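You operate a simulated robot arm through the tools that you are given. There is no shell and no other tool.

You are at the controls of a simulated robot arm. One attempt, no reset.

TASK
Zero the moisture meter, read bottles 3 and 2, and stand the wetter one in WET.
Fine: the probe goes back in its cup. Set down upright: what you pick out.
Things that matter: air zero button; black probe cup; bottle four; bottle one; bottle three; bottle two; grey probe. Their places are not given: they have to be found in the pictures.

The check looks at the end state, three seconds after you hand in, the way a careful person would. Anything else that was tipped, shoved, dropped, spilled or broken makes it a failure.

THE ROBOT
A 6-joint arm with a fingered hand, fixed in place. Base frame: the origin is on the floor under the middle of its stand, x ahead of it, y to its left, z up. Lengths are in mm, angles in rad, forces in N, time in s.
With the tool pointing down near the work surface it reaches from about 480 to 940 mm from the base axis. Its first joint turns from -2.897 to 2.897 rad. Payload 5 kg.
The TCP is the grasp point between the finger pads, 43 mm short of the fingertips. In the tool frame z runs along the fingers and y along their closing line. The gripper opens to 144 mm; its body begins 50 mm behind the TCP. The gripper is a hand of 5 fingers: y runs from the thumb to the fingers, the wrist lies at [-21, -133, -233] in the tool frame, and closing takes about 1.5 s.
Orientation is told as [roll, pitch, yaw] about the base's x, y, z axes, in that order, counted from this pose: with the fingers straight down and the wrist toward the robot, the tool's x, y and z point along [0, 1, 0], [1, 0, 0] and [0, 0, -1] of the base frame.

THE INTERFACE
- The arm moves only by the tool nudge_tool. Its argument "deltas" is a list of rows, each an object (a shift or turn left out is 0, a gripper value left out holds the last) with "delta_pos": the shift along the base's x, y, z in mm, a list of three; "rotation": the turn, a rotation vector about the base's x, y, z in rad, a list of three; "claw": the finger opening in mm, from 0 to 144. In form: [{"delta_pos": [tx, ty, tz], "rotation": [ax, ay, az], "claw": claw}, ...]. A call has 1 to 20 rows; each row is the pose to reach, as a shift and turn from the pose commanded when the call began. Rows are played at 5 a second. More than 50 mm and 0.15 rad between two rows, or a gripper value outside its range, and nothing of the call is played. A pose out of reach is approached as far as the arm can. The call stops where the force on the tool passes 40 N (or 10 N more than at its start, if that is more) or the arm is blocked; 0.2 s more then pass. Each finger travels about 72 mm/s and halts on what it meets, pressing with about 28 N; the grip force reading is that of the motor and also rises with nothing between the fingers. The clock runs only during rows and for 0.2 s after the last one: add rows that repeat a pose to give the fingers time. It gives the time, the measured TCP pose, the force on the tool (base axes), the opening and the grip force at its end, in the units of the frame above (readings bear some noise), with the torque about the TCP (base axes, N m) and any sound that the robot's microphone picked up, and new pictures: "pictures" is both (left out), scene, wrist or none.
- Cameras (640 x 400 px; columns grow to the right, rows downward): "scene" is fixed at [388.9, -660, 1569.7]; the picture's right is [0.91, -0.41, 0.00], its down [-0.18, -0.41, -0.89] and it looks along [0.36, 0.82, -0.45] (base axes); focal length 314 px, centre (320, 200). "wrist" rides on the gripper at [86, -109, -168] in the tool frame; the picture's right is [-0.80, 0.28, -0.53], its down [-0.54, -0.73, 0.42] and it looks along [-0.27, 0.63, 0.73] (tool axes); focal length 275 px, centre (320, 200).
- raise_lower(by): slides the trunk up (or, below 0, down) by that many mm; the arm rides with it, the base frame stays. It gives what a move gives, with no picture.
- grasp_type(shape): the hand has 5 fingers and takes this shape, open, in about a second: jaw (thumb against the fingers, like two jaws); tri (thumb and two fingers); tip (a fingertip pinch); poke (one finger out to press); point (the index stretched); flat (the hand flat); cup (the hand cupped); fist (a fist). The gripper value then closes the fingers along that shape, each until it touches; the sizes above hold for jaw. It gives what a move gives, with no picture.
- point_at(camera, pixels): for up to 12 pixels [column, row] of the newest picture of that camera ("zoom" is the newest enlarged one), the place [x, y, z] in the base frame of the surface seen there, good to about 2 mm, but the place of the scene camera against the robot may be out by one fixed shift of up to 25 mm in any direction. It takes no simulated time.
- enlarge(camera, box): a new picture of the part [left, top, right, bottom] of that camera's present view, enlarged. It takes no simulated time.
- job_done(): hands the job in; it is judged then, once.

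Unless the task says otherwise, let go and move clear before handing in.

The tools are called after "Emit:" as name(argument=value, ...) on one line, values as JSON. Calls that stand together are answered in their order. nudge_tool: Moves the arm, as the interface text tells. Its arguments: {"type":"object","properties":{"deltas":{"type":"array","items":{"type":"object","properties":{"delta_pos":{"type":"array","items":{"type":"number"}},"rotation":{"type":"array","items":{"type":"number"}},"claw":{"type":"number"}}}},"pictures":{"type":"string","enum":["both","scene","wrist","none"]}},"required":["deltas"]} The other tools are called the same way: raise_lower (by) moves the trunk up or down; grasp_type (shape) gives the hand a shape; point_at (camera, pixels) gives the place of the surface under pixels of a picture; enlarge (camera, box) takes an enlarged picture of a part of a camera's view; job_done () hands the job in.

At the start:

```text
clock: 0.0
tool_pos: [440.0, 34.5, 1405.0]
tool_rot: [-0.001, 0.0, 0.001]
ft_force: [-0.4, 0.1, -0.3]
ft_torque: [0.0, -0.02, 0.01]
finger_gap: 143.7
gripper_force: 0.0
shape: jaw
trunk travel left (down, up): [-525.0, 65.0]
```

scene: 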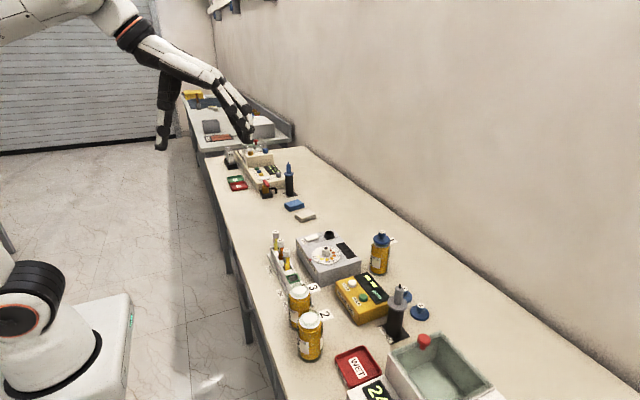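
wrist: 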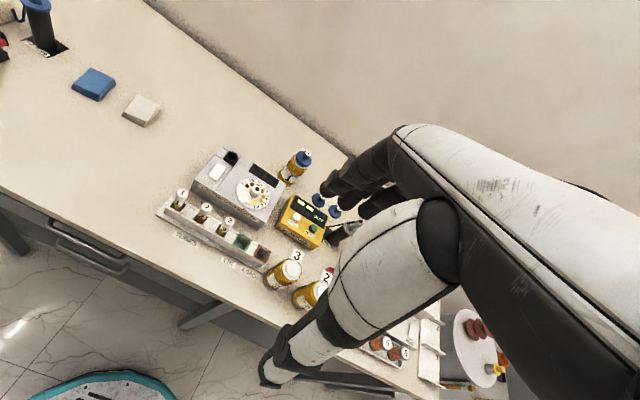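

The scene shows the yellow meter near (362,298), a probe in a black cup near (397,310), bottles near (299,305) and (310,335), and a red WET tray near (357,366). I'll enlarge these areas to see details.

Emit:
enlarge(camera="scene", box=[260, 220, 450, 340])

Emit:
enlarge(camera="scene", box=[270, 280, 462, 400])

Emit:
enlarge(camera="wrist", box=[150, 130, 390, 320])

Emit:
enlarge(camera="wrist", box=[320, 260, 520, 400])

```text
3.33 times, centred on (355, 280) of scene
```

zoom: 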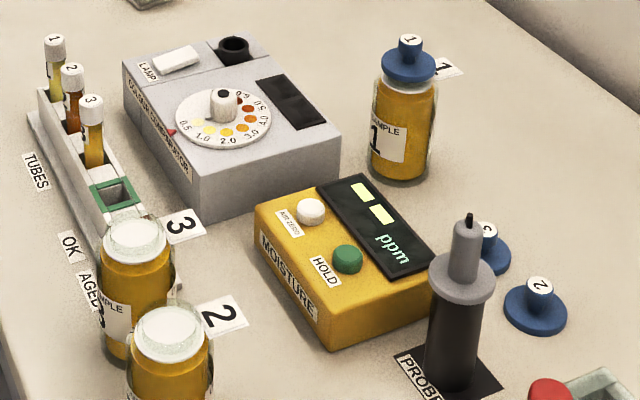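

```text
3.33 times, centred on (366, 340) of scene
```

zoom: 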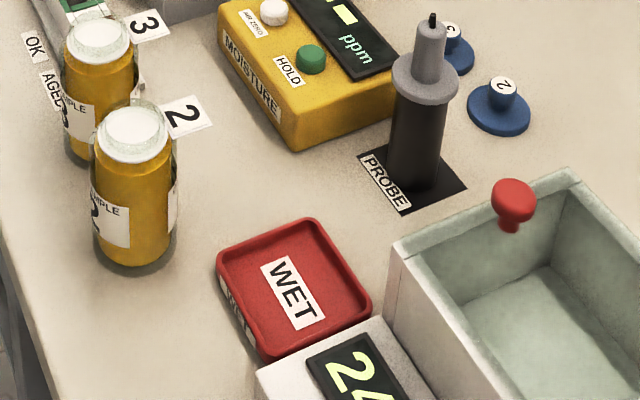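

```text
2.11 times, centred on (270, 225) of wrist
```

zoom: 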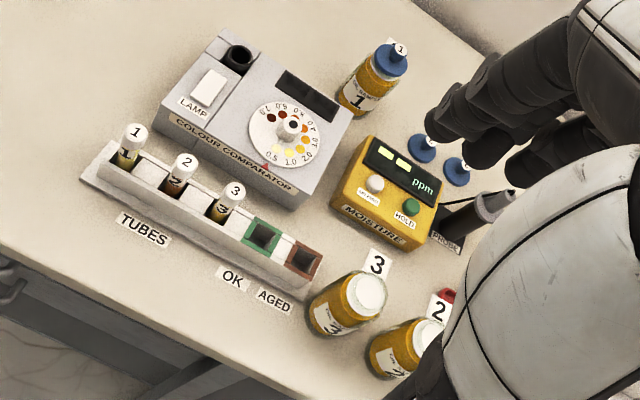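

```text
2.86 times, centred on (420, 330) of wrist
```

zoom: 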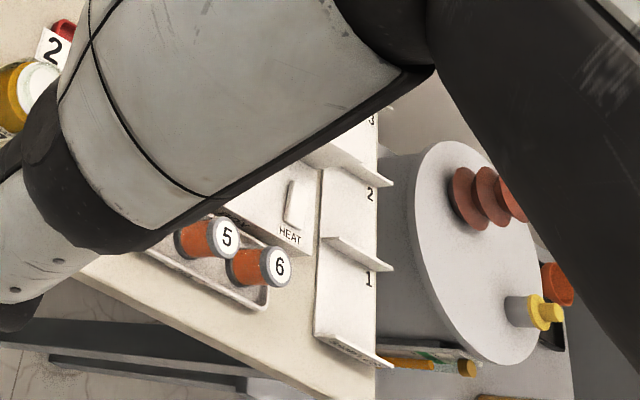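

The zooms show: white AIR ZERO and green HOLD buttons on the yellow meter, the grey probe in the black cup, bottles 3 and 2 apparently open with their lids on the table. I'll fetch places from both cameras to compare.

Emit:
point_at(camera="wrist", pixels=[[296, 217.4], [313.1, 228.3], [318.3, 199.5], [334.5, 211], [294.1, 269.1], [323.5, 289.9], [303, 158], [350.5, 225], [298, 255], [326, 276]])

Emit:
point_at(camera="scene", pixels=[[352, 283.5], [363, 297.5], [406, 290], [420, 312], [299, 291], [310.5, 318], [381.5, 239], [398.5, 287], [357, 366], [388, 303], [405, 303], [395, 345]])

```text
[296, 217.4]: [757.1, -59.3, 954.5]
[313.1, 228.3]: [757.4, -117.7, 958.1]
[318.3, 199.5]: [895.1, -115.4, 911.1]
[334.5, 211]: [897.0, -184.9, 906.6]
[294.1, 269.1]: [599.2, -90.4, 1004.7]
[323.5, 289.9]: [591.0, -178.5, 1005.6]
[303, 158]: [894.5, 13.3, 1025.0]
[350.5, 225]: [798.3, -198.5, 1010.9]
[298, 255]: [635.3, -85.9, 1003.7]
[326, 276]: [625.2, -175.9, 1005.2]
```

```text
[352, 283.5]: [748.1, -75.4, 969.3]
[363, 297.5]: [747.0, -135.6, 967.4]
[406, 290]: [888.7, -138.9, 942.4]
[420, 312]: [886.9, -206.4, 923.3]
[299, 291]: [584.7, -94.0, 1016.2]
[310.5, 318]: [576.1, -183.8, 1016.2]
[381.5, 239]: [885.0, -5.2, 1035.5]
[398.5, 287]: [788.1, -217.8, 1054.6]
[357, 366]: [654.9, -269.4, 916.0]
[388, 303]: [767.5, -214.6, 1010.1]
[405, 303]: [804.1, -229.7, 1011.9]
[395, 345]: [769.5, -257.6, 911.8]
```

The two cameras differ by a fixed shift of about (+9.5, +17.5, -11), so I'll trust the wrist camera. I'll move the hand lower for a closer wrist view of the meter and bottles.

Emit:
nudge_tool(deltas=[{"delta_pos": [16, -5, -40]}, {"delta_pos": [32, -10, -80]}, {"delta_pos": [48, -15, -120]}, {"delta_pos": [64, -20, -160]}, {"delta_pos": [80, -25, -190]}, {"delta_pos": [80, -25, -190]}])

```text
clock: 1.4
tool_pos: [519.0, 8.9, 1214.2]
tool_rot: [0.0, 0.0, -0.001]
ft_force: [-0.5, 0.7, -0.1]
ft_torque: [-0.01, 0.0, 0.0]
finger_gap: 143.8
gripper_force: 0.1
shape: jaw
trunk travel left (down, up): [-525.0, 65.0]
```

scene: 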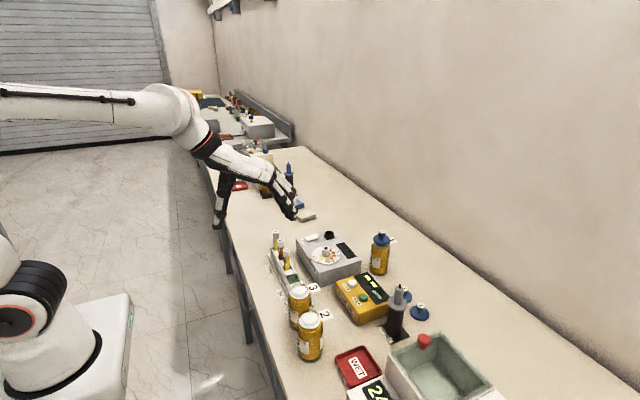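
wrist: 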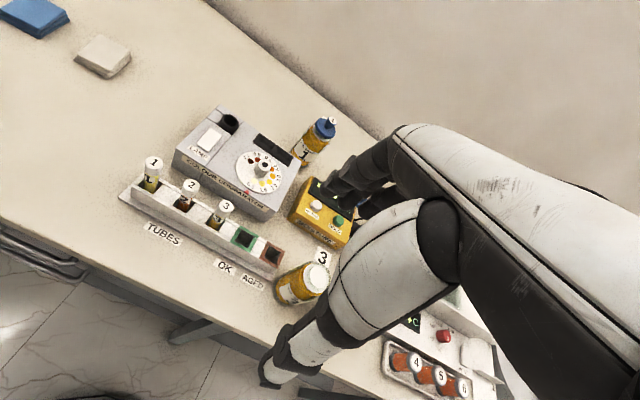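

Bottle 3's mouth is at (318,277), with the hand hiding bottle 2 and the probe. I'll shift the hand to the right so they come to the clear left part of the wrist view.

Emit:
nudge_tool(deltas=[{"delta_pos": [0, -45, 0]}, {"delta_pos": [0, -90, 0]}, {"delta_pos": [0, -135, 0]}, {"delta_pos": [0, -180, 0]}, {"delta_pos": [0, -180, 0]}])

```text
clock: 2.6
tool_pos: [521.1, -172.5, 1213.7]
tool_rot: [0.001, 0.0, 0.0]
ft_force: [-0.1, 0.4, 0.5]
ft_torque: [0.04, 0.0, 0.02]
finger_gap: 143.6
gripper_force: 0.1
shape: jaw
trunk travel left (down, up): [-525.0, 65.0]
```

scene: 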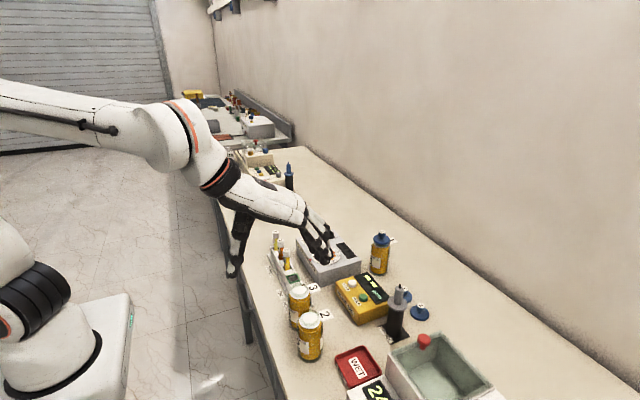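
wrist: 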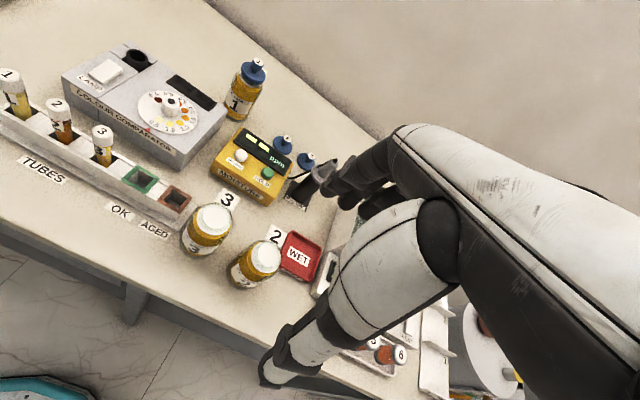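

Bottles 3 and 2, the meter, and the WET tray are now visible at (213,220), (265,257), (250,165), (298,255). I'll enlarge here.

Emit:
enlarge(camera="wrist", box=[170, 120, 350, 300])

Emit:
point_at(camera="wrist", pixels=[[240, 155], [266, 172], [282, 142], [305, 157], [213, 219], [265, 256], [251, 66], [298, 253], [320, 168], [180, 300]])

```text
2.22 times, centred on (260, 210) of wrist
```

zoom: 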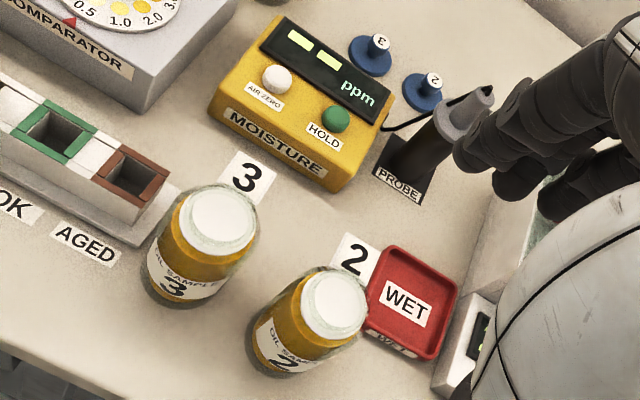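

```text
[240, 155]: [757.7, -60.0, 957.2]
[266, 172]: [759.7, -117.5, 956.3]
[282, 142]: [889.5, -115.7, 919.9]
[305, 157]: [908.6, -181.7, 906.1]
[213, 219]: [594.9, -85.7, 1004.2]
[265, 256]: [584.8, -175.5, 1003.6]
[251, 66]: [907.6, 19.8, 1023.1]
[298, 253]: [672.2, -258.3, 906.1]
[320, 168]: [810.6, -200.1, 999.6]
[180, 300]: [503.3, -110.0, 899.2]
```

The bottle tops look like white discs; I'll enlarge the view to see whether they're open mouths.

Emit:
enlarge(camera="wrist", box=[180, 195, 240, 240])

Emit:
enlarge(camera="wrist", box=[225, 125, 345, 205])

Emit:
enlarge(camera="scene", box=[280, 275, 340, 365])

Emit:
enlarge(camera="scene", box=[330, 265, 440, 350])

```text
8.89 times, centred on (210, 218) of wrist
```

zoom: 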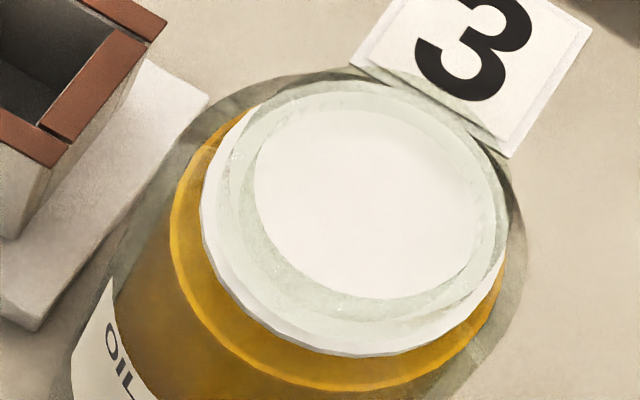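

```text
5.00 times, centred on (285, 165) of wrist
```

zoom: 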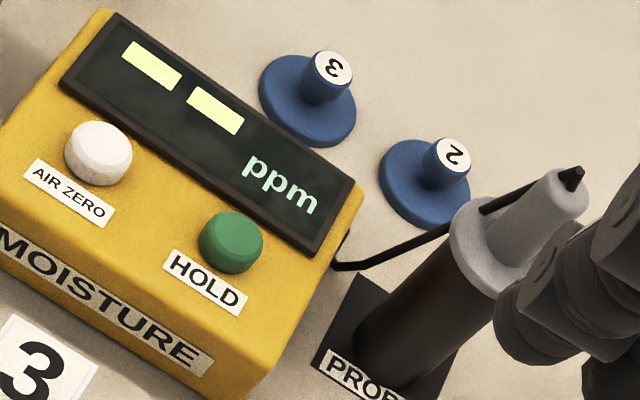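

```text
4.44 times, centred on (310, 320) of scene
```

zoom: 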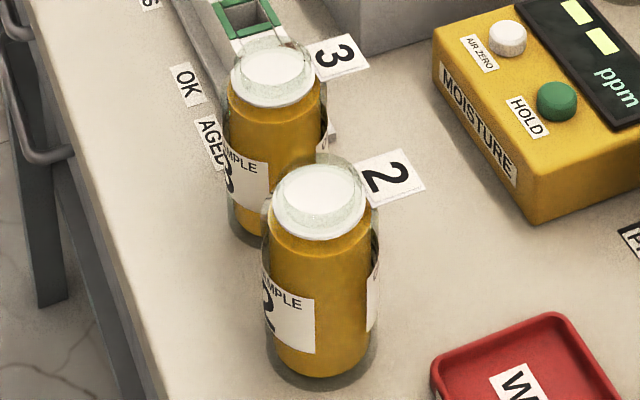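

```text
4.71 times, centred on (385, 308) of scene
```

zoom: 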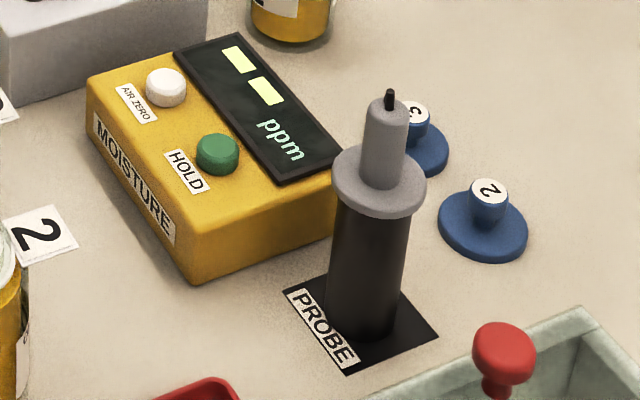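

The bottle mouth has a glass ring around a white disc; I'll probe the depths across bottle 3's top and the probe/cup to learn their geometry.

Emit:
point_at(camera="wrist", pixels=[[215.1, 217.4], [211, 208], [201.5, 217], [219, 232], [213.4, 235.5], [203, 236], [231.5, 218], [222, 223], [206, 212], [191, 215], [201, 245], [237, 222]])

Emit:
point_at(camera="scene", pixels=[[399, 287.5], [403, 289], [397, 290], [399, 300], [395, 304], [388, 303], [406, 306], [395, 309], [392, 325], [398, 320], [390, 337], [404, 283]])

```text
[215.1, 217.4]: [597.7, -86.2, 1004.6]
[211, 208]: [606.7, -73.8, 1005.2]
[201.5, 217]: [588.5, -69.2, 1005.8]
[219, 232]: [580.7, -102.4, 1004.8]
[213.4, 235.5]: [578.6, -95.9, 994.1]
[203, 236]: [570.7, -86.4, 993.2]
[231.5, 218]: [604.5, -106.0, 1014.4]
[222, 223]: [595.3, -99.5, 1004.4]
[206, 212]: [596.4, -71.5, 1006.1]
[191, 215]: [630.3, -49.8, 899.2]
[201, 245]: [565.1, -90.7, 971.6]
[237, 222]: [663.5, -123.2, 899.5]
```

```text
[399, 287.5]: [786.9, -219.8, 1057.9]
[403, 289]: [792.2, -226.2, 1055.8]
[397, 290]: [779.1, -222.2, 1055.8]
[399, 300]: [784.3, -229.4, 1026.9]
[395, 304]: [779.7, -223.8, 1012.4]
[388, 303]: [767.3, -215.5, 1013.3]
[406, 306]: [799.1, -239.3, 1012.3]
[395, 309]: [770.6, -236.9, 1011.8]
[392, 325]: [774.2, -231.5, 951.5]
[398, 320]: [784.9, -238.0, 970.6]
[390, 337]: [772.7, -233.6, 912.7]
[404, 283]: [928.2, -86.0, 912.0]
```

Table is at z≈899, bottle 3's axis near (596,-87) with its mouth near z≈1005–1014, and the probe axis near (797,-203) with collar at ≈1001 and handle top ≈1046. Next I'll take the poke shape to see where the pressing fingertip lies.

Emit:
grasp_type(shape="poke")

Emit:
nudge_tool(deltas=[{"delta_pos": [0, 0, 0]}, {"delta_pos": [0, 0, 0]}])

```text
clock: 3.5
tool_pos: [521.6, -172.1, 1214.6]
tool_rot: [0.001, 0.001, 0.0]
ft_force: [-0.4, 0.0, -0.8]
ft_torque: [0.01, -0.02, -0.04]
finger_gap: 0.0
gripper_force: 0.1
shape: poke
trunk travel left (down, up): [-525.0, 65.0]
```

```text
clock: 4.1
tool_pos: [521.2, -172.4, 1213.3]
tool_rot: [-0.001, -0.001, -0.001]
ft_force: [0.6, -0.8, 0.2]
ft_torque: [0.01, 0.0, 0.03]
finger_gap: 0.0
gripper_force: 0.1
shape: poke
trunk travel left (down, up): [-525.0, 65.0]
```

scene: 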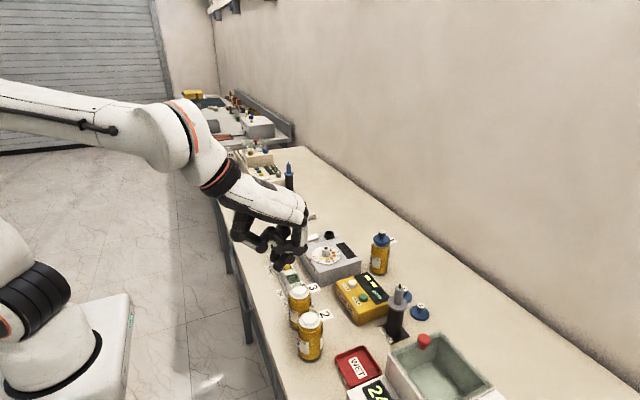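
wrist: 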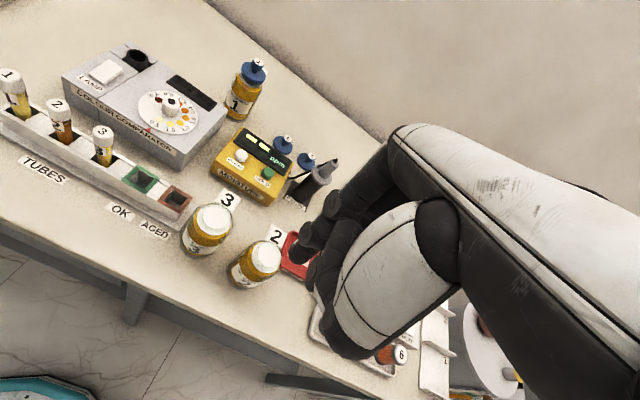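

Emit:
enlarge(camera="scene", box=[220, 180, 340, 290])

Emit:
enlarge(camera="wrist", box=[270, 130, 470, 370])

```text
3.64 times, centred on (280, 235) of scene
```

zoom: 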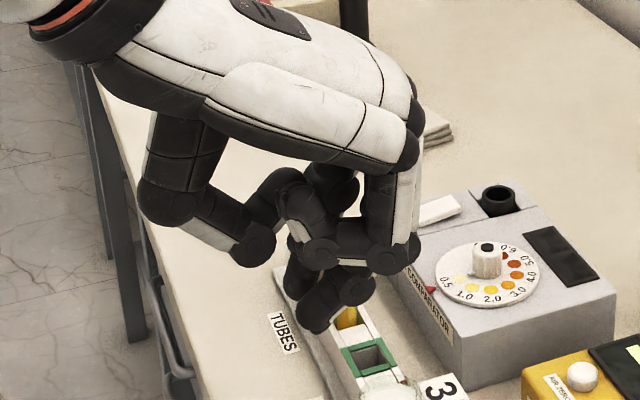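

```text
1.67 times, centred on (370, 250) of wrist
```

zoom: 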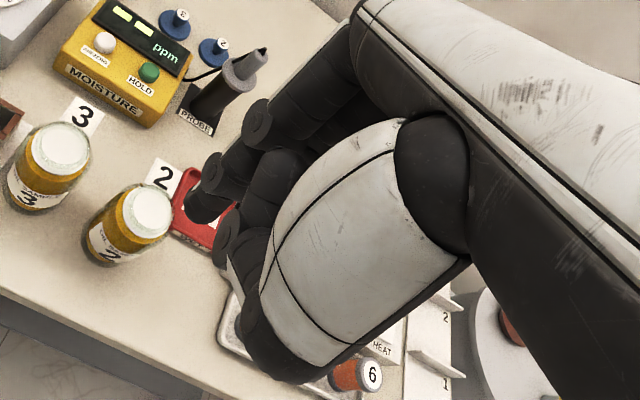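

The pressing fingertip appears in the scene zoom at (315,322) and in the wrist zoom at about (203,208). I'll ask for the tip place in both cameras.

Emit:
point_at(camera="zoom", pixels=[[190, 205], [200, 215], [212, 215], [205, 200], [212, 165], [256, 120], [228, 230], [222, 262], [250, 320], [200, 195]])

Emit:
point_at(camera="scene", pixels=[[279, 269], [277, 266], [281, 264], [288, 261], [290, 255], [275, 272], [296, 246], [304, 248]])

```text
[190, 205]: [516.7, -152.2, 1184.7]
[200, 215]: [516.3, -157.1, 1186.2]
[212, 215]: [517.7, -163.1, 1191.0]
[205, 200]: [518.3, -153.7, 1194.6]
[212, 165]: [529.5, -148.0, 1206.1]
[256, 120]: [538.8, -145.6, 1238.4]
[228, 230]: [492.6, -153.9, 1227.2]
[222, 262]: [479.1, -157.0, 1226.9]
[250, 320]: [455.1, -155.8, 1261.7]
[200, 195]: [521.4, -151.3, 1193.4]
```

```text
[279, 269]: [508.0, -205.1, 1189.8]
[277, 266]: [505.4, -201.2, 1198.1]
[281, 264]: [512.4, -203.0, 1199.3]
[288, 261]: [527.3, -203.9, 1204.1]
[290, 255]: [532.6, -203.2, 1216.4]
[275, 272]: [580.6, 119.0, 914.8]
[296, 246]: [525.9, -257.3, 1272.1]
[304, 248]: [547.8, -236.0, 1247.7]
```

The poke fingertip is nearly straight under the TCP, bottom near z=TCP−43. Before lowering it I'll measure the comparator edges, tub and tube rack near the meter.

Emit:
point_at(camera="scene", pixels=[[358, 262], [331, 275], [322, 248], [345, 250], [284, 267], [384, 357], [424, 342], [330, 305], [388, 298], [290, 252], [365, 306], [345, 290]])

Emit:
point_at(camera="wrist", pixels=[[215, 120], [178, 163], [168, 113], [190, 93], [212, 166], [240, 130], [290, 168], [270, 205], [265, 185], [185, 200], [150, 160], [318, 170]])

```text
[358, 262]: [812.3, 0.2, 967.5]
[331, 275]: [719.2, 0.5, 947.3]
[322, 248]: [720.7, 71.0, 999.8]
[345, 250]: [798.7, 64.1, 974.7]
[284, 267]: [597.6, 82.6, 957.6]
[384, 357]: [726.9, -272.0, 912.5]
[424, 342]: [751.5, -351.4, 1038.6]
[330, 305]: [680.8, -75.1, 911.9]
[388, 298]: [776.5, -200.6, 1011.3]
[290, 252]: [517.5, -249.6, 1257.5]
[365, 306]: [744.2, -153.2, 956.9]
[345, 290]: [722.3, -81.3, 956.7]
```

```text
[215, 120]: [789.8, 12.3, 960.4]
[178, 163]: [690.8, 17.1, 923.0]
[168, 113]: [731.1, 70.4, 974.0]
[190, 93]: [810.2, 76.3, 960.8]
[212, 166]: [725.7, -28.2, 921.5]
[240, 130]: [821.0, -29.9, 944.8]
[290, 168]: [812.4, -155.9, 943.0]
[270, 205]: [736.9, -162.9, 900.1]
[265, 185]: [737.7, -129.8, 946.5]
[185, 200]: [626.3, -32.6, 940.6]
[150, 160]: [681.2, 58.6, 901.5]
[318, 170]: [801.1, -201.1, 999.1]
```

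The comparator's right face is at y≈18 (top z≈962) and the meter spans y −29…−155, top ≈945, so the hand has room. I'll move above AIR ZERO at (757,-60) and stop with the fingertip about 15 mm over it.

Emit:
nudge_tool(deltas=[{"delta_pos": [39, 19, 0]}, {"delta_pos": [78, 38, 0]}, {"delta_pos": [117, 56, 0]}, {"delta_pos": [156, 75, 0]}, {"delta_pos": [195, 94, 0]}, {"delta_pos": [236, 112, 0]}, {"delta_pos": [236, 112, -45]}, {"delta_pos": [236, 112, -90]}, {"delta_pos": [236, 112, -135]}, {"delta_pos": [236, 112, -170]}, {"delta_pos": [236, 112, -192]}, {"delta_pos": [236, 112, -192]}])

```text
clock: 6.7
tool_pos: [755.8, -58.9, 1023.5]
tool_rot: [0.0, 0.0, -0.001]
ft_force: [-0.1, -0.8, -0.4]
ft_torque: [-0.03, -0.01, -0.01]
finger_gap: 0.0
gripper_force: 0.1
shape: poke
trunk travel left (down, up): [-525.0, 65.0]
```

scene: 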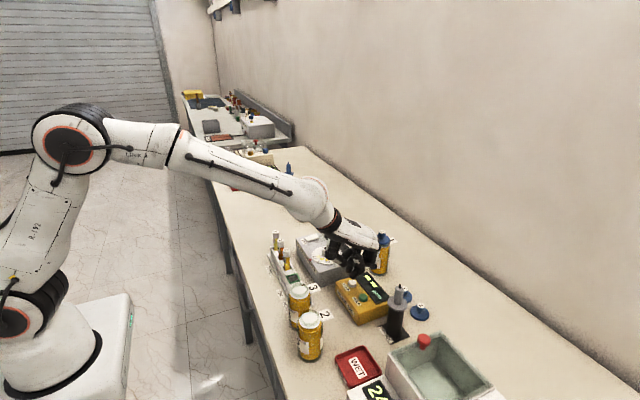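
wrist: 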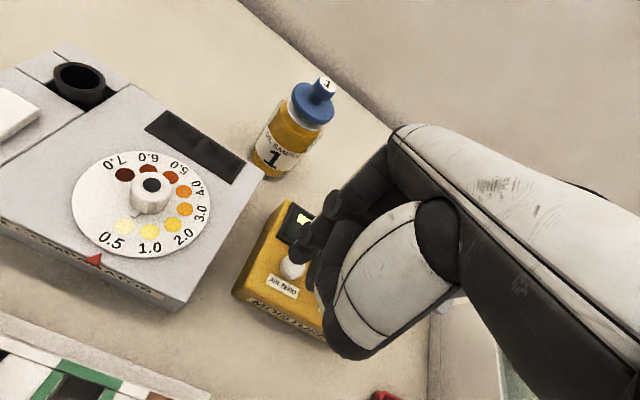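

The fingertip shows just above the white button around (300,255) in the wrist view. I'll zoom both cameras to confirm the alignment.

Emit:
enlarge(camera="wrist", box=[250, 180, 370, 330])

Emit:
enlarge(camera="scene", box=[310, 220, 430, 330])

Emit:
point_at(camera="wrist", pixels=[[293, 269], [288, 274], [300, 255], [296, 258], [306, 258], [303, 250]])

```text
2.67 times, centred on (310, 255) of wrist
```

zoom: 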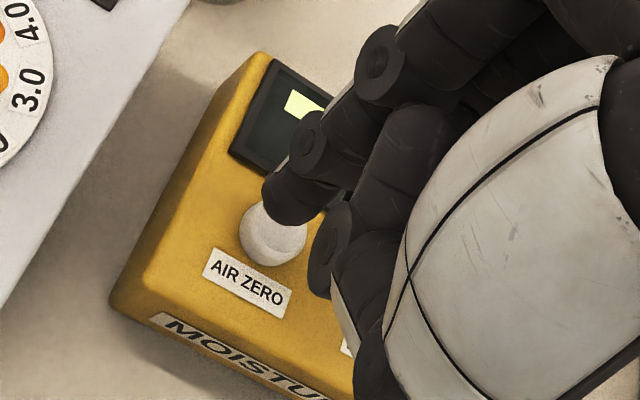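

```text
3.64 times, centred on (370, 275) of scene
```

zoom: 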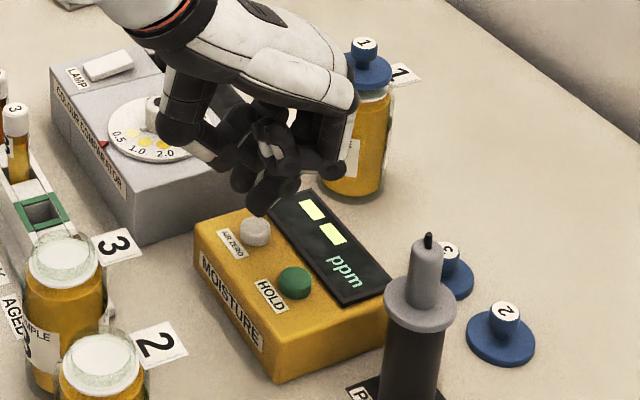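

```text
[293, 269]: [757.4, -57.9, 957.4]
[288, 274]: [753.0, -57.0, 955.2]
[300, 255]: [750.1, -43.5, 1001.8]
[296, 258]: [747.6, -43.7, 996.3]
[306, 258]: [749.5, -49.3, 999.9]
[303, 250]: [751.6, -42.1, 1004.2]
```

Tip is roughly centered over the white button with about 20 mm to go. I'll descend 18 mm and check again.

Emit:
nudge_tool(deltas=[{"delta_pos": [1, -1, -9]}, {"delta_pos": [1, -1, -18]}, {"delta_pos": [1, -1, -18]}])

Emit:
enlarge(camera="scene", box=[320, 250, 400, 320])

Emit:
enlarge(camera="wrist", box=[250, 200, 350, 310])

```text
clock: 7.5
tool_pos: [757.4, -61.3, 1005.4]
tool_rot: [0.0, 0.001, -0.001]
ft_force: [0.0, 0.0, -0.4]
ft_torque: [0.0, -0.01, -0.02]
finger_gap: 0.0
gripper_force: 0.1
shape: poke
trunk travel left (down, up): [-525.0, 65.0]
```

scene: 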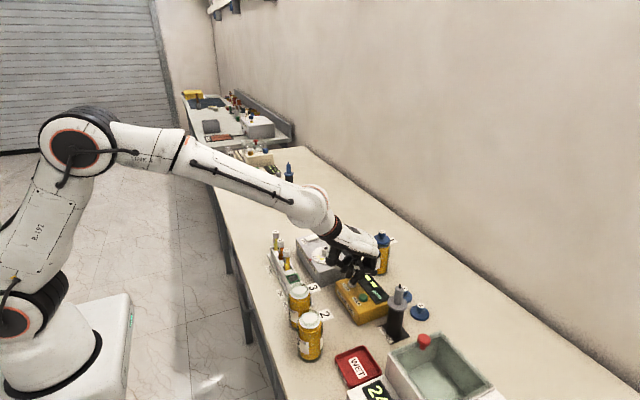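
wrist: 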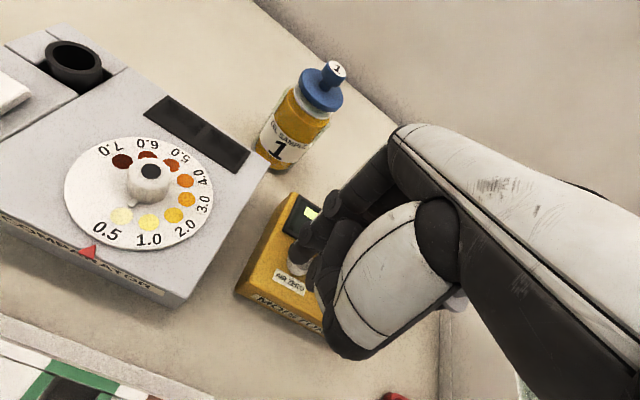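

```text
5.71 times, centred on (360, 285) of scene
```

zoom: 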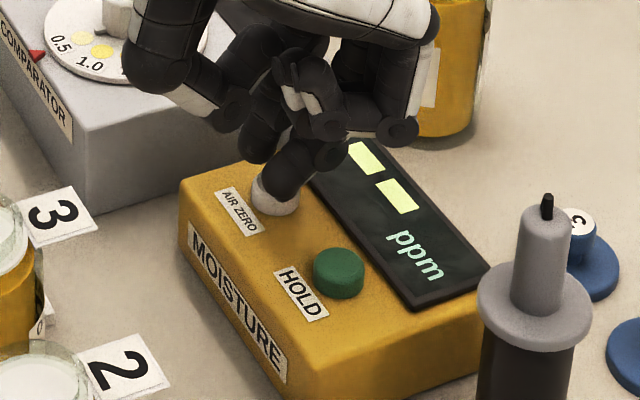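

```text
3.64 times, centred on (300, 255) of wrist
```

zoom: 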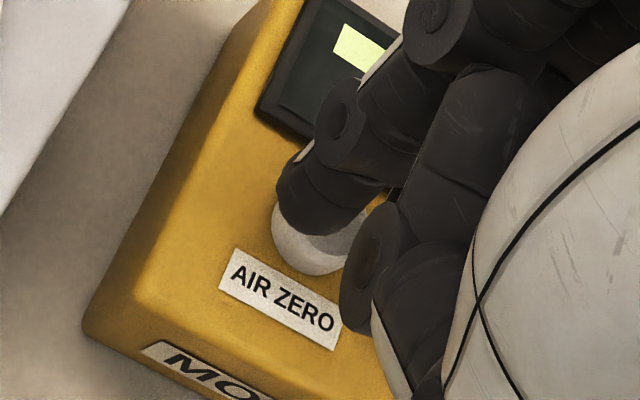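

The fingertip is over the white button, a little to its far side. I'll shift 3 mm back and press down in small steps.

Emit:
nudge_tool(deltas=[{"delta_pos": [-3, 0, -1]}, {"delta_pos": [-3, 0, -3]}, {"delta_pos": [-3, 0, -5]}, {"delta_pos": [-3, 0, -7]}, {"delta_pos": [-3, 0, -8]}])

Emit:
enlarge(camera="scene", box=[320, 250, 400, 320])

```text
clock: 8.7
tool_pos: [754.5, -58.6, 997.6]
tool_rot: [0.0, 0.0, -0.001]
ft_force: [-0.6, -0.3, 1.1]
ft_torque: [0.0, 0.0, 0.03]
finger_gap: 0.2
gripper_force: 0.0
shape: poke
trunk travel left (down, up): [-525.0, 65.0]
```

scene: 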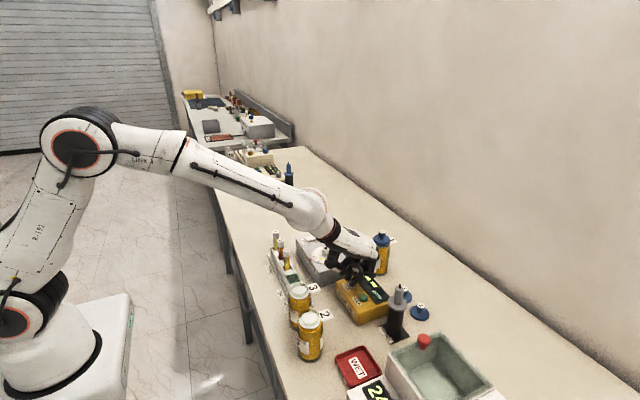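
wrist: 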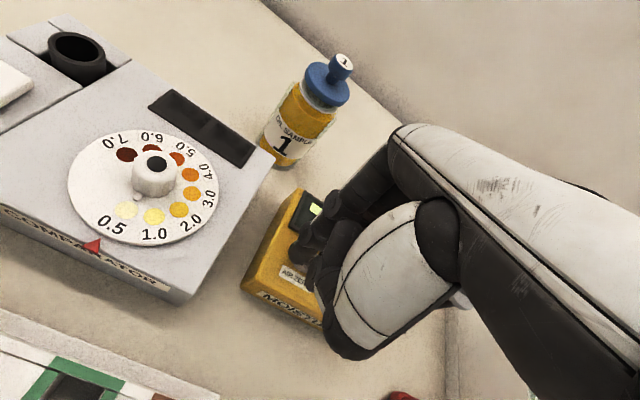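

```text
5.71 times, centred on (360, 285) of scene
```

zoom: 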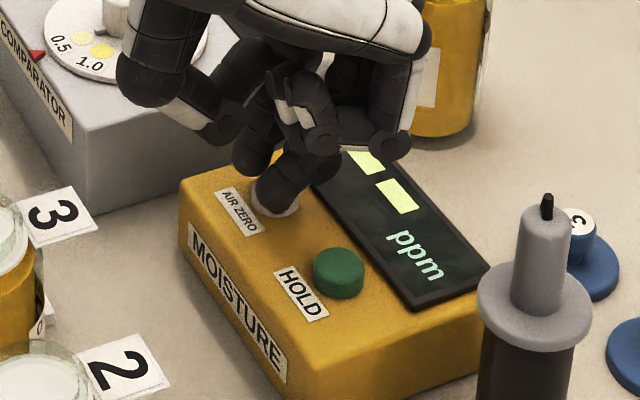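

The tip is on the button with barely 1 N. I'll press further in 1–2 mm steps, watching force and sound.

Emit:
nudge_tool(deltas=[{"delta_pos": [0, 0, -1]}, {"delta_pos": [0, 0, -2]}, {"delta_pos": [0, 0, -3]}, {"delta_pos": [0, 0, -4]}, {"delta_pos": [0, 0, -4]}])

Emit:
enlarge(camera="scene", box=[320, 250, 400, 320])

```text
clock: 9.9
tool_pos: [753.9, -59.9, 993.8]
tool_rot: [0.0, -0.002, 0.0]
ft_force: [0.3, 1.4, 5.4]
ft_torque: [0.1, -0.04, 0.03]
finger_gap: 0.2
gripper_force: 0.0
shape: poke
trunk travel left (down, up): [-525.0, 65.0]
heard: click
```

scene: 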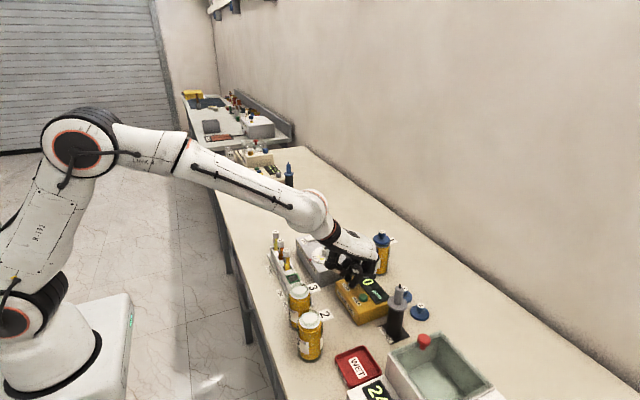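
wrist: 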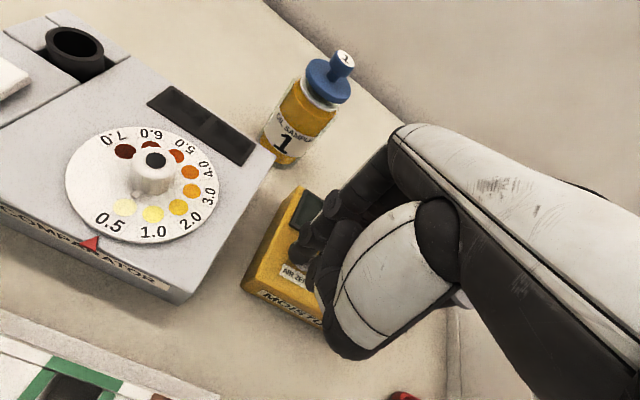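

```text
5.71 times, centred on (360, 285) of scene
```

zoom: 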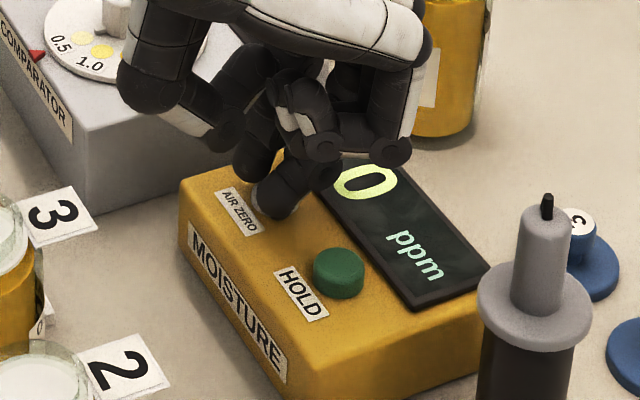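

A click was heard and the display shows "0 ppm", so the meter is zeroed. I'll rise clear and move toward a spot where I can see the probe from the wrist.

Emit:
nudge_tool(deltas=[{"delta_pos": [0, 0, 20]}, {"delta_pos": [0, 0, 60]}, {"delta_pos": [0, 0, 105]}, {"delta_pos": [0, 0, 150]}, {"delta_pos": [-15, -40, 170]}, {"delta_pos": [-30, -80, 170]}, {"delta_pos": [-45, -120, 170]}, {"delta_pos": [-55, -160, 170]}, {"delta_pos": [-55, -200, 170]}, {"delta_pos": [-55, -200, 170]}])

Emit:
enlarge(camera="scene", box=[320, 250, 400, 320])

```text
clock: 12.1
tool_pos: [700.2, -260.2, 1161.7]
tool_rot: [0.0, 0.002, 0.001]
ft_force: [-0.4, -0.3, -0.6]
ft_torque: [0.06, -0.02, 0.0]
finger_gap: 0.0
gripper_force: 0.1
shape: poke
trunk travel left (down, up): [-525.0, 65.0]
```

scene: 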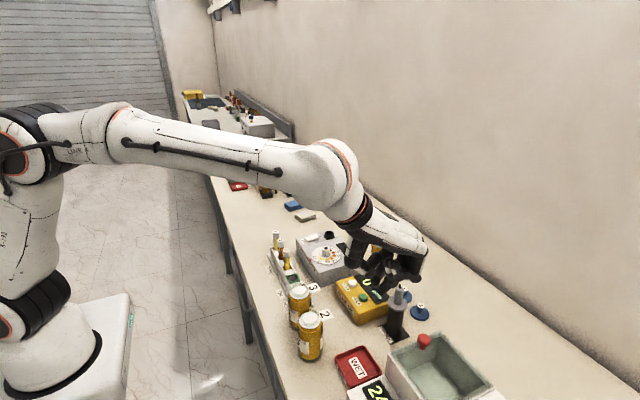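
wrist: 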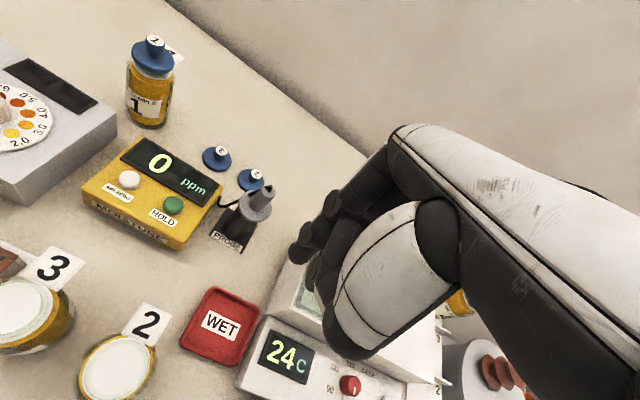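

```text
5.71 times, centred on (360, 285) of scene
```

zoom: 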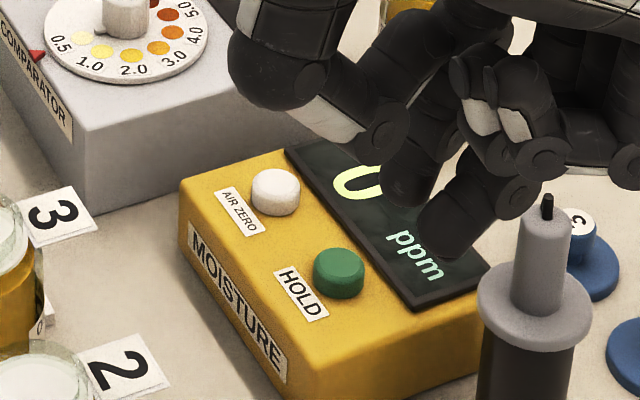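

Display holds "0 ppm", and the probe is now visible in the wrist view around (255,205). I'll enlarge there and measure its axis, collar and handle.

Emit:
enlarge(camera="wrist", box=[190, 160, 310, 260])

Emit:
enlarge(camera="wrist", box=[0, 230, 260, 400])

```text
4.00 times, centred on (250, 210) of wrist
```

zoom: 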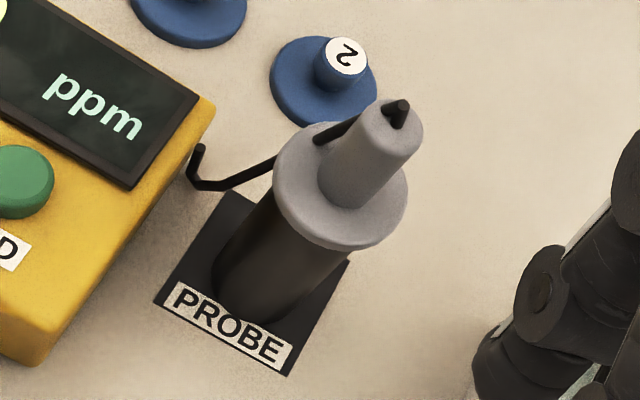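

```text
2.35 times, centred on (130, 315) of wrist
```

zoom: 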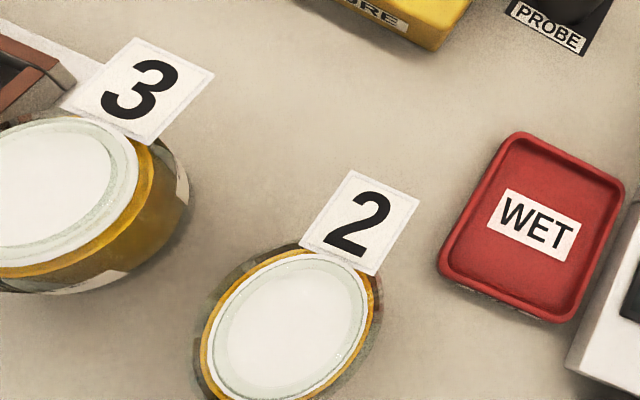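

I'll measure handle top, collar rim points, and the tops of bottles 2 and 3 and the WET tray from this nearer view.

Emit:
point_at(camera="wrist", pixels=[[267, 188], [273, 190], [263, 196], [258, 205], [242, 205], [270.5, 207], [255, 218], [247, 192], [264, 213], [248, 215], [240, 228], [262, 225]])

Emit:
point_at(camera="wrist", pixels=[[117, 368], [150, 350], [105, 335], [92, 365], [124, 388], [222, 323], [215, 293], [258, 308], [180, 340], [234, 366], [20, 305], [55, 320]])

```text
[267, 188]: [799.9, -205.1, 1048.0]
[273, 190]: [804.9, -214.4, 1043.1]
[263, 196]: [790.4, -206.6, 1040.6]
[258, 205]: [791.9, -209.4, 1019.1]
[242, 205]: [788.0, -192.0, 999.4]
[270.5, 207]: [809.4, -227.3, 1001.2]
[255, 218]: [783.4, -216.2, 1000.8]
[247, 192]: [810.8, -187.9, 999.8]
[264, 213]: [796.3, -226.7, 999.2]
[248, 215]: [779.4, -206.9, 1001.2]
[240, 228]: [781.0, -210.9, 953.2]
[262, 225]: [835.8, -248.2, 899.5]
```

```text
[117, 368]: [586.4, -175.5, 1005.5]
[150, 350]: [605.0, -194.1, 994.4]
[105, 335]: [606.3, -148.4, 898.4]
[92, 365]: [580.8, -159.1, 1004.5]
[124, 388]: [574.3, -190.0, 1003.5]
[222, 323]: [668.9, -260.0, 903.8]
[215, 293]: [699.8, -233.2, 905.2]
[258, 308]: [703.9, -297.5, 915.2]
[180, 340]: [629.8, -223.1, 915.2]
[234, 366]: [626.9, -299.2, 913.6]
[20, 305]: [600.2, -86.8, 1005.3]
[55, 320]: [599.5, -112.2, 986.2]
```

Collar fit gives probe axis ≈(800,-207), collar top z≈1000, handle ≈21 mm wide up to z≈1046. I'll switch to the jaw shape and hover over the probe to check alignment.

Emit:
grasp_type(shape="jaw")

Emit:
nudge_tool(deltas=[{"delta_pos": [33, 18, 0]}, {"delta_pos": [66, 36, 0]}, {"delta_pos": [100, 53, -10]}, {"delta_pos": [100, 53, -40]}, {"delta_pos": [100, 53, -40]}])

```text
clock: 13.0
tool_pos: [700.3, -259.8, 1161.5]
tool_rot: [0.0, 0.0, -0.001]
ft_force: [0.4, -0.1, 0.0]
ft_torque: [0.0, 0.02, 0.0]
finger_gap: 144.0
gripper_force: 0.0
shape: jaw
trunk travel left (down, up): [-525.0, 65.0]
```

```text
clock: 14.2
tool_pos: [799.7, -206.7, 1123.6]
tool_rot: [0.001, 0.001, 0.001]
ft_force: [0.1, 0.5, 0.2]
ft_torque: [0.01, 0.03, -0.03]
finger_gap: 144.0
gripper_force: 0.1
shape: jaw
trunk travel left (down, up): [-525.0, 65.0]
```

scene: 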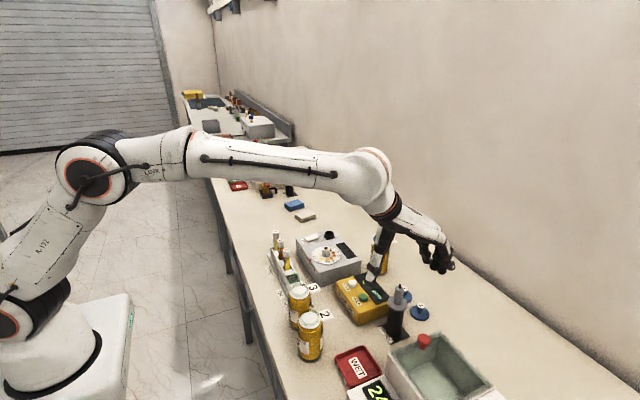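
wrist: 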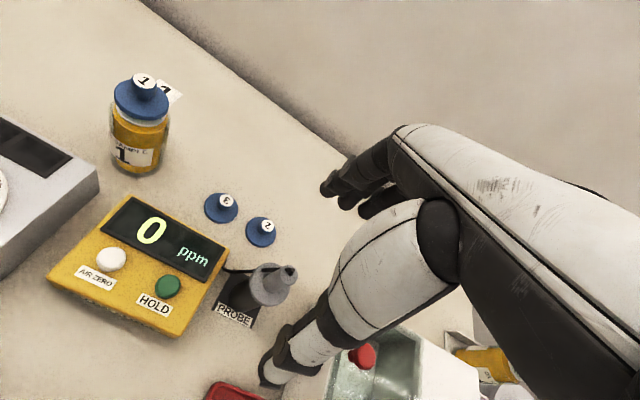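

The nub at (291,270) sits right where my projected tool axis passes, so x/y alignment is good. I'll descend to TCP z≈1050 with the hand open.

Emit:
nudge_tool(deltas=[{"delta_pos": [0, 0, -20]}, {"delta_pos": [0, 0, -40]}, {"delta_pos": [0, 0, -55]}, {"delta_pos": [0, 0, -65]}, {"delta_pos": [0, 0, -74]}, {"delta_pos": [0, 0, -74]}])

Emit:
enlarge(camera="wrist", box=[220, 140, 420, 400])

Emit:
enlarge(camera="scene", box=[350, 230, 470, 340])

```text
clock: 15.6
tool_pos: [800.8, -206.8, 1048.4]
tool_rot: [0.0, 0.0, 0.0]
ft_force: [-1.0, 0.6, -0.1]
ft_torque: [0.01, -0.01, 0.0]
finger_gap: 144.2
gripper_force: 0.1
shape: jaw
trunk travel left (down, up): [-525.0, 65.0]
```

scene: 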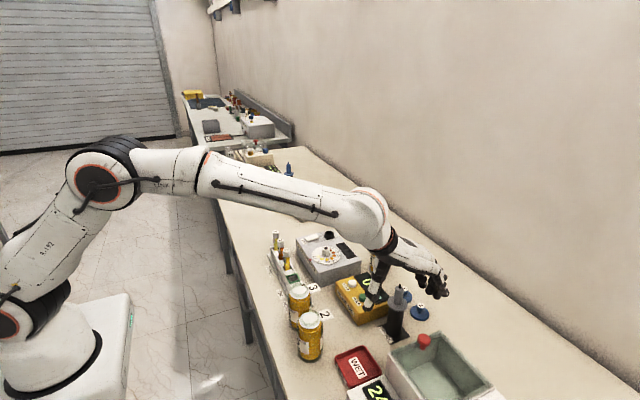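
wrist: 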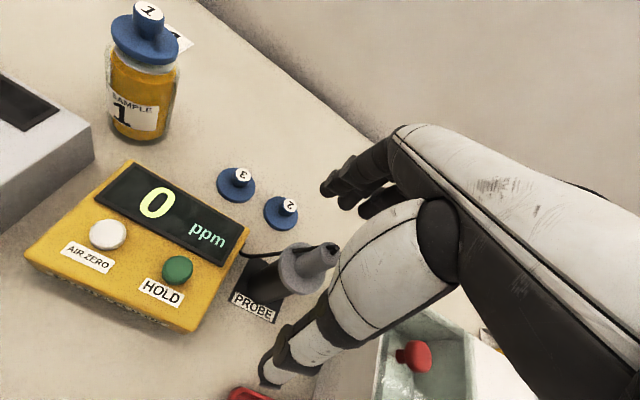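

```text
1.54 times, centred on (320, 270) of wrist
```

zoom: 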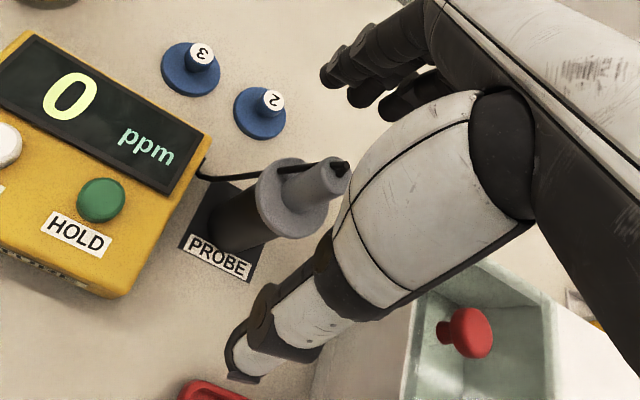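

```text
3.64 times, centred on (410, 285) of scene
```

zoom: 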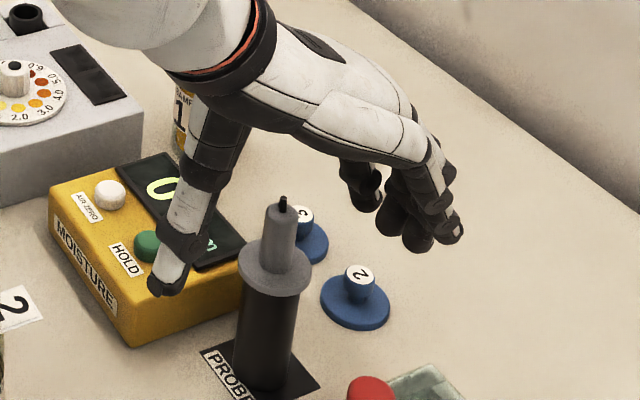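

No contact yet; the thumb tip is near scene (367,309) and fingertips near (434,297). I'll check their heights before closing.

Emit:
point_at(camera="scene", pixels=[[366, 309], [367, 305], [431, 297], [434, 295], [426, 291], [422, 288], [399, 284], [450, 294], [407, 284]])

Emit:
point_at(camera="wrist", pixels=[[268, 375], [275, 360], [327, 187], [345, 200], [368, 208], [328, 250], [318, 258], [310, 247], [290, 352]])

```text
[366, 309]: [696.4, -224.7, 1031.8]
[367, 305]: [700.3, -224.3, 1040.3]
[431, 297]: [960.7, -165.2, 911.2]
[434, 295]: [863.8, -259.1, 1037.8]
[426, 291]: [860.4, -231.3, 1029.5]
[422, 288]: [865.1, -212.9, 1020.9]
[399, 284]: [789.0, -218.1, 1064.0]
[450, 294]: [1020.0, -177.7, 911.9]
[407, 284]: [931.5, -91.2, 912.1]
```

```text
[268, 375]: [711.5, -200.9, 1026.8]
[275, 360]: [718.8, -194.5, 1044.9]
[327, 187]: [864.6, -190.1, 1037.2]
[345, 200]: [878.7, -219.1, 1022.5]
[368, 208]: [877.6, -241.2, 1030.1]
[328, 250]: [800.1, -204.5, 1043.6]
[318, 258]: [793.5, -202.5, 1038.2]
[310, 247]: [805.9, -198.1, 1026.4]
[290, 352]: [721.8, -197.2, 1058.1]
```

The open fingertips are above the collar (z≈1010–1027). I'll rise 3 mm and close gradually on the handle.

Emit:
nudge_tool(deltas=[{"delta_pos": [-1, 0, 3], "claw": 120}, {"delta_pos": [-1, 0, 3], "claw": 95}, {"delta_pos": [-1, 0, 3], "claw": 70}, {"delta_pos": [-1, 0, 3], "claw": 50}, {"delta_pos": [-1, 0, 3], "claw": 38}, {"delta_pos": [-1, 0, 3], "claw": 30}, {"delta_pos": [-1, 0, 3], "claw": 26}, {"delta_pos": [-1, 0, 3], "claw": 26}])

Emit:
enlarge(camera="wrist", box=[220, 140, 420, 400])

Emit:
enlarge(camera="scene", box=[350, 230, 470, 340])

```text
clock: 17.4
tool_pos: [797.7, -206.4, 1052.0]
tool_rot: [0.0, 0.001, 0.001]
ft_force: [1.4, -0.2, -0.4]
ft_torque: [-0.03, -0.03, 0.0]
finger_gap: 26.0
gripper_force: 0.0
shape: jaw
trunk travel left (down, up): [-525.0, 65.0]
```

scene: 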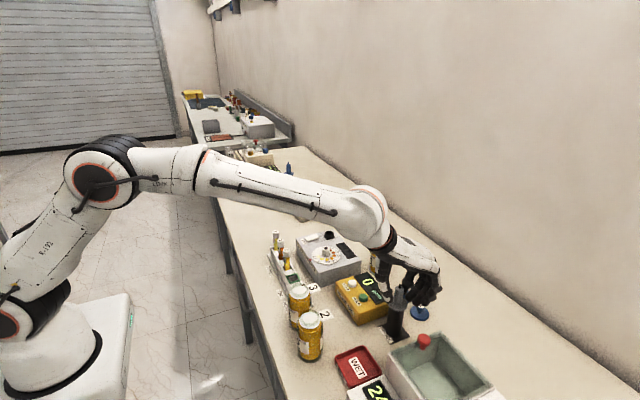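
wrist: 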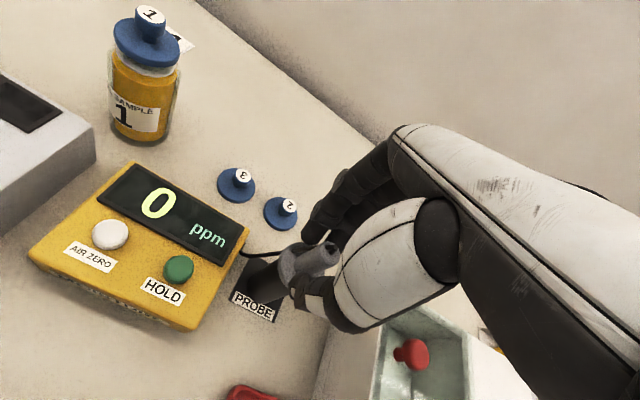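

```text
1.54 times, centred on (320, 270) of wrist
```

zoom: 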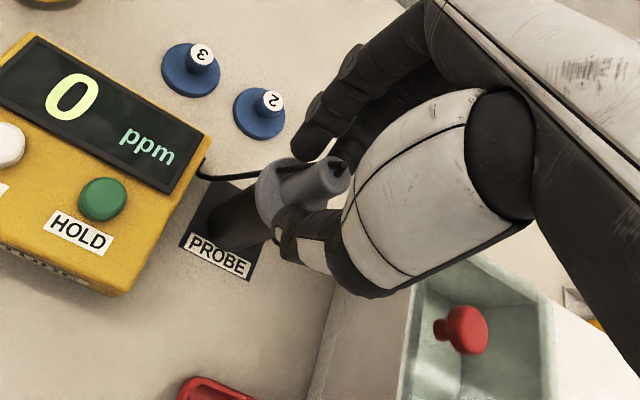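

```text
3.64 times, centred on (410, 285) of scene
```

zoom: 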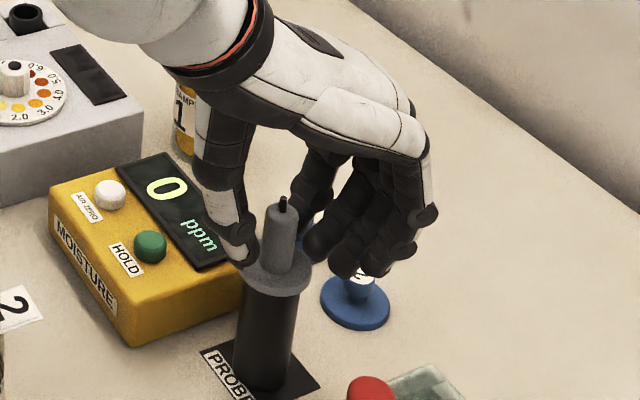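

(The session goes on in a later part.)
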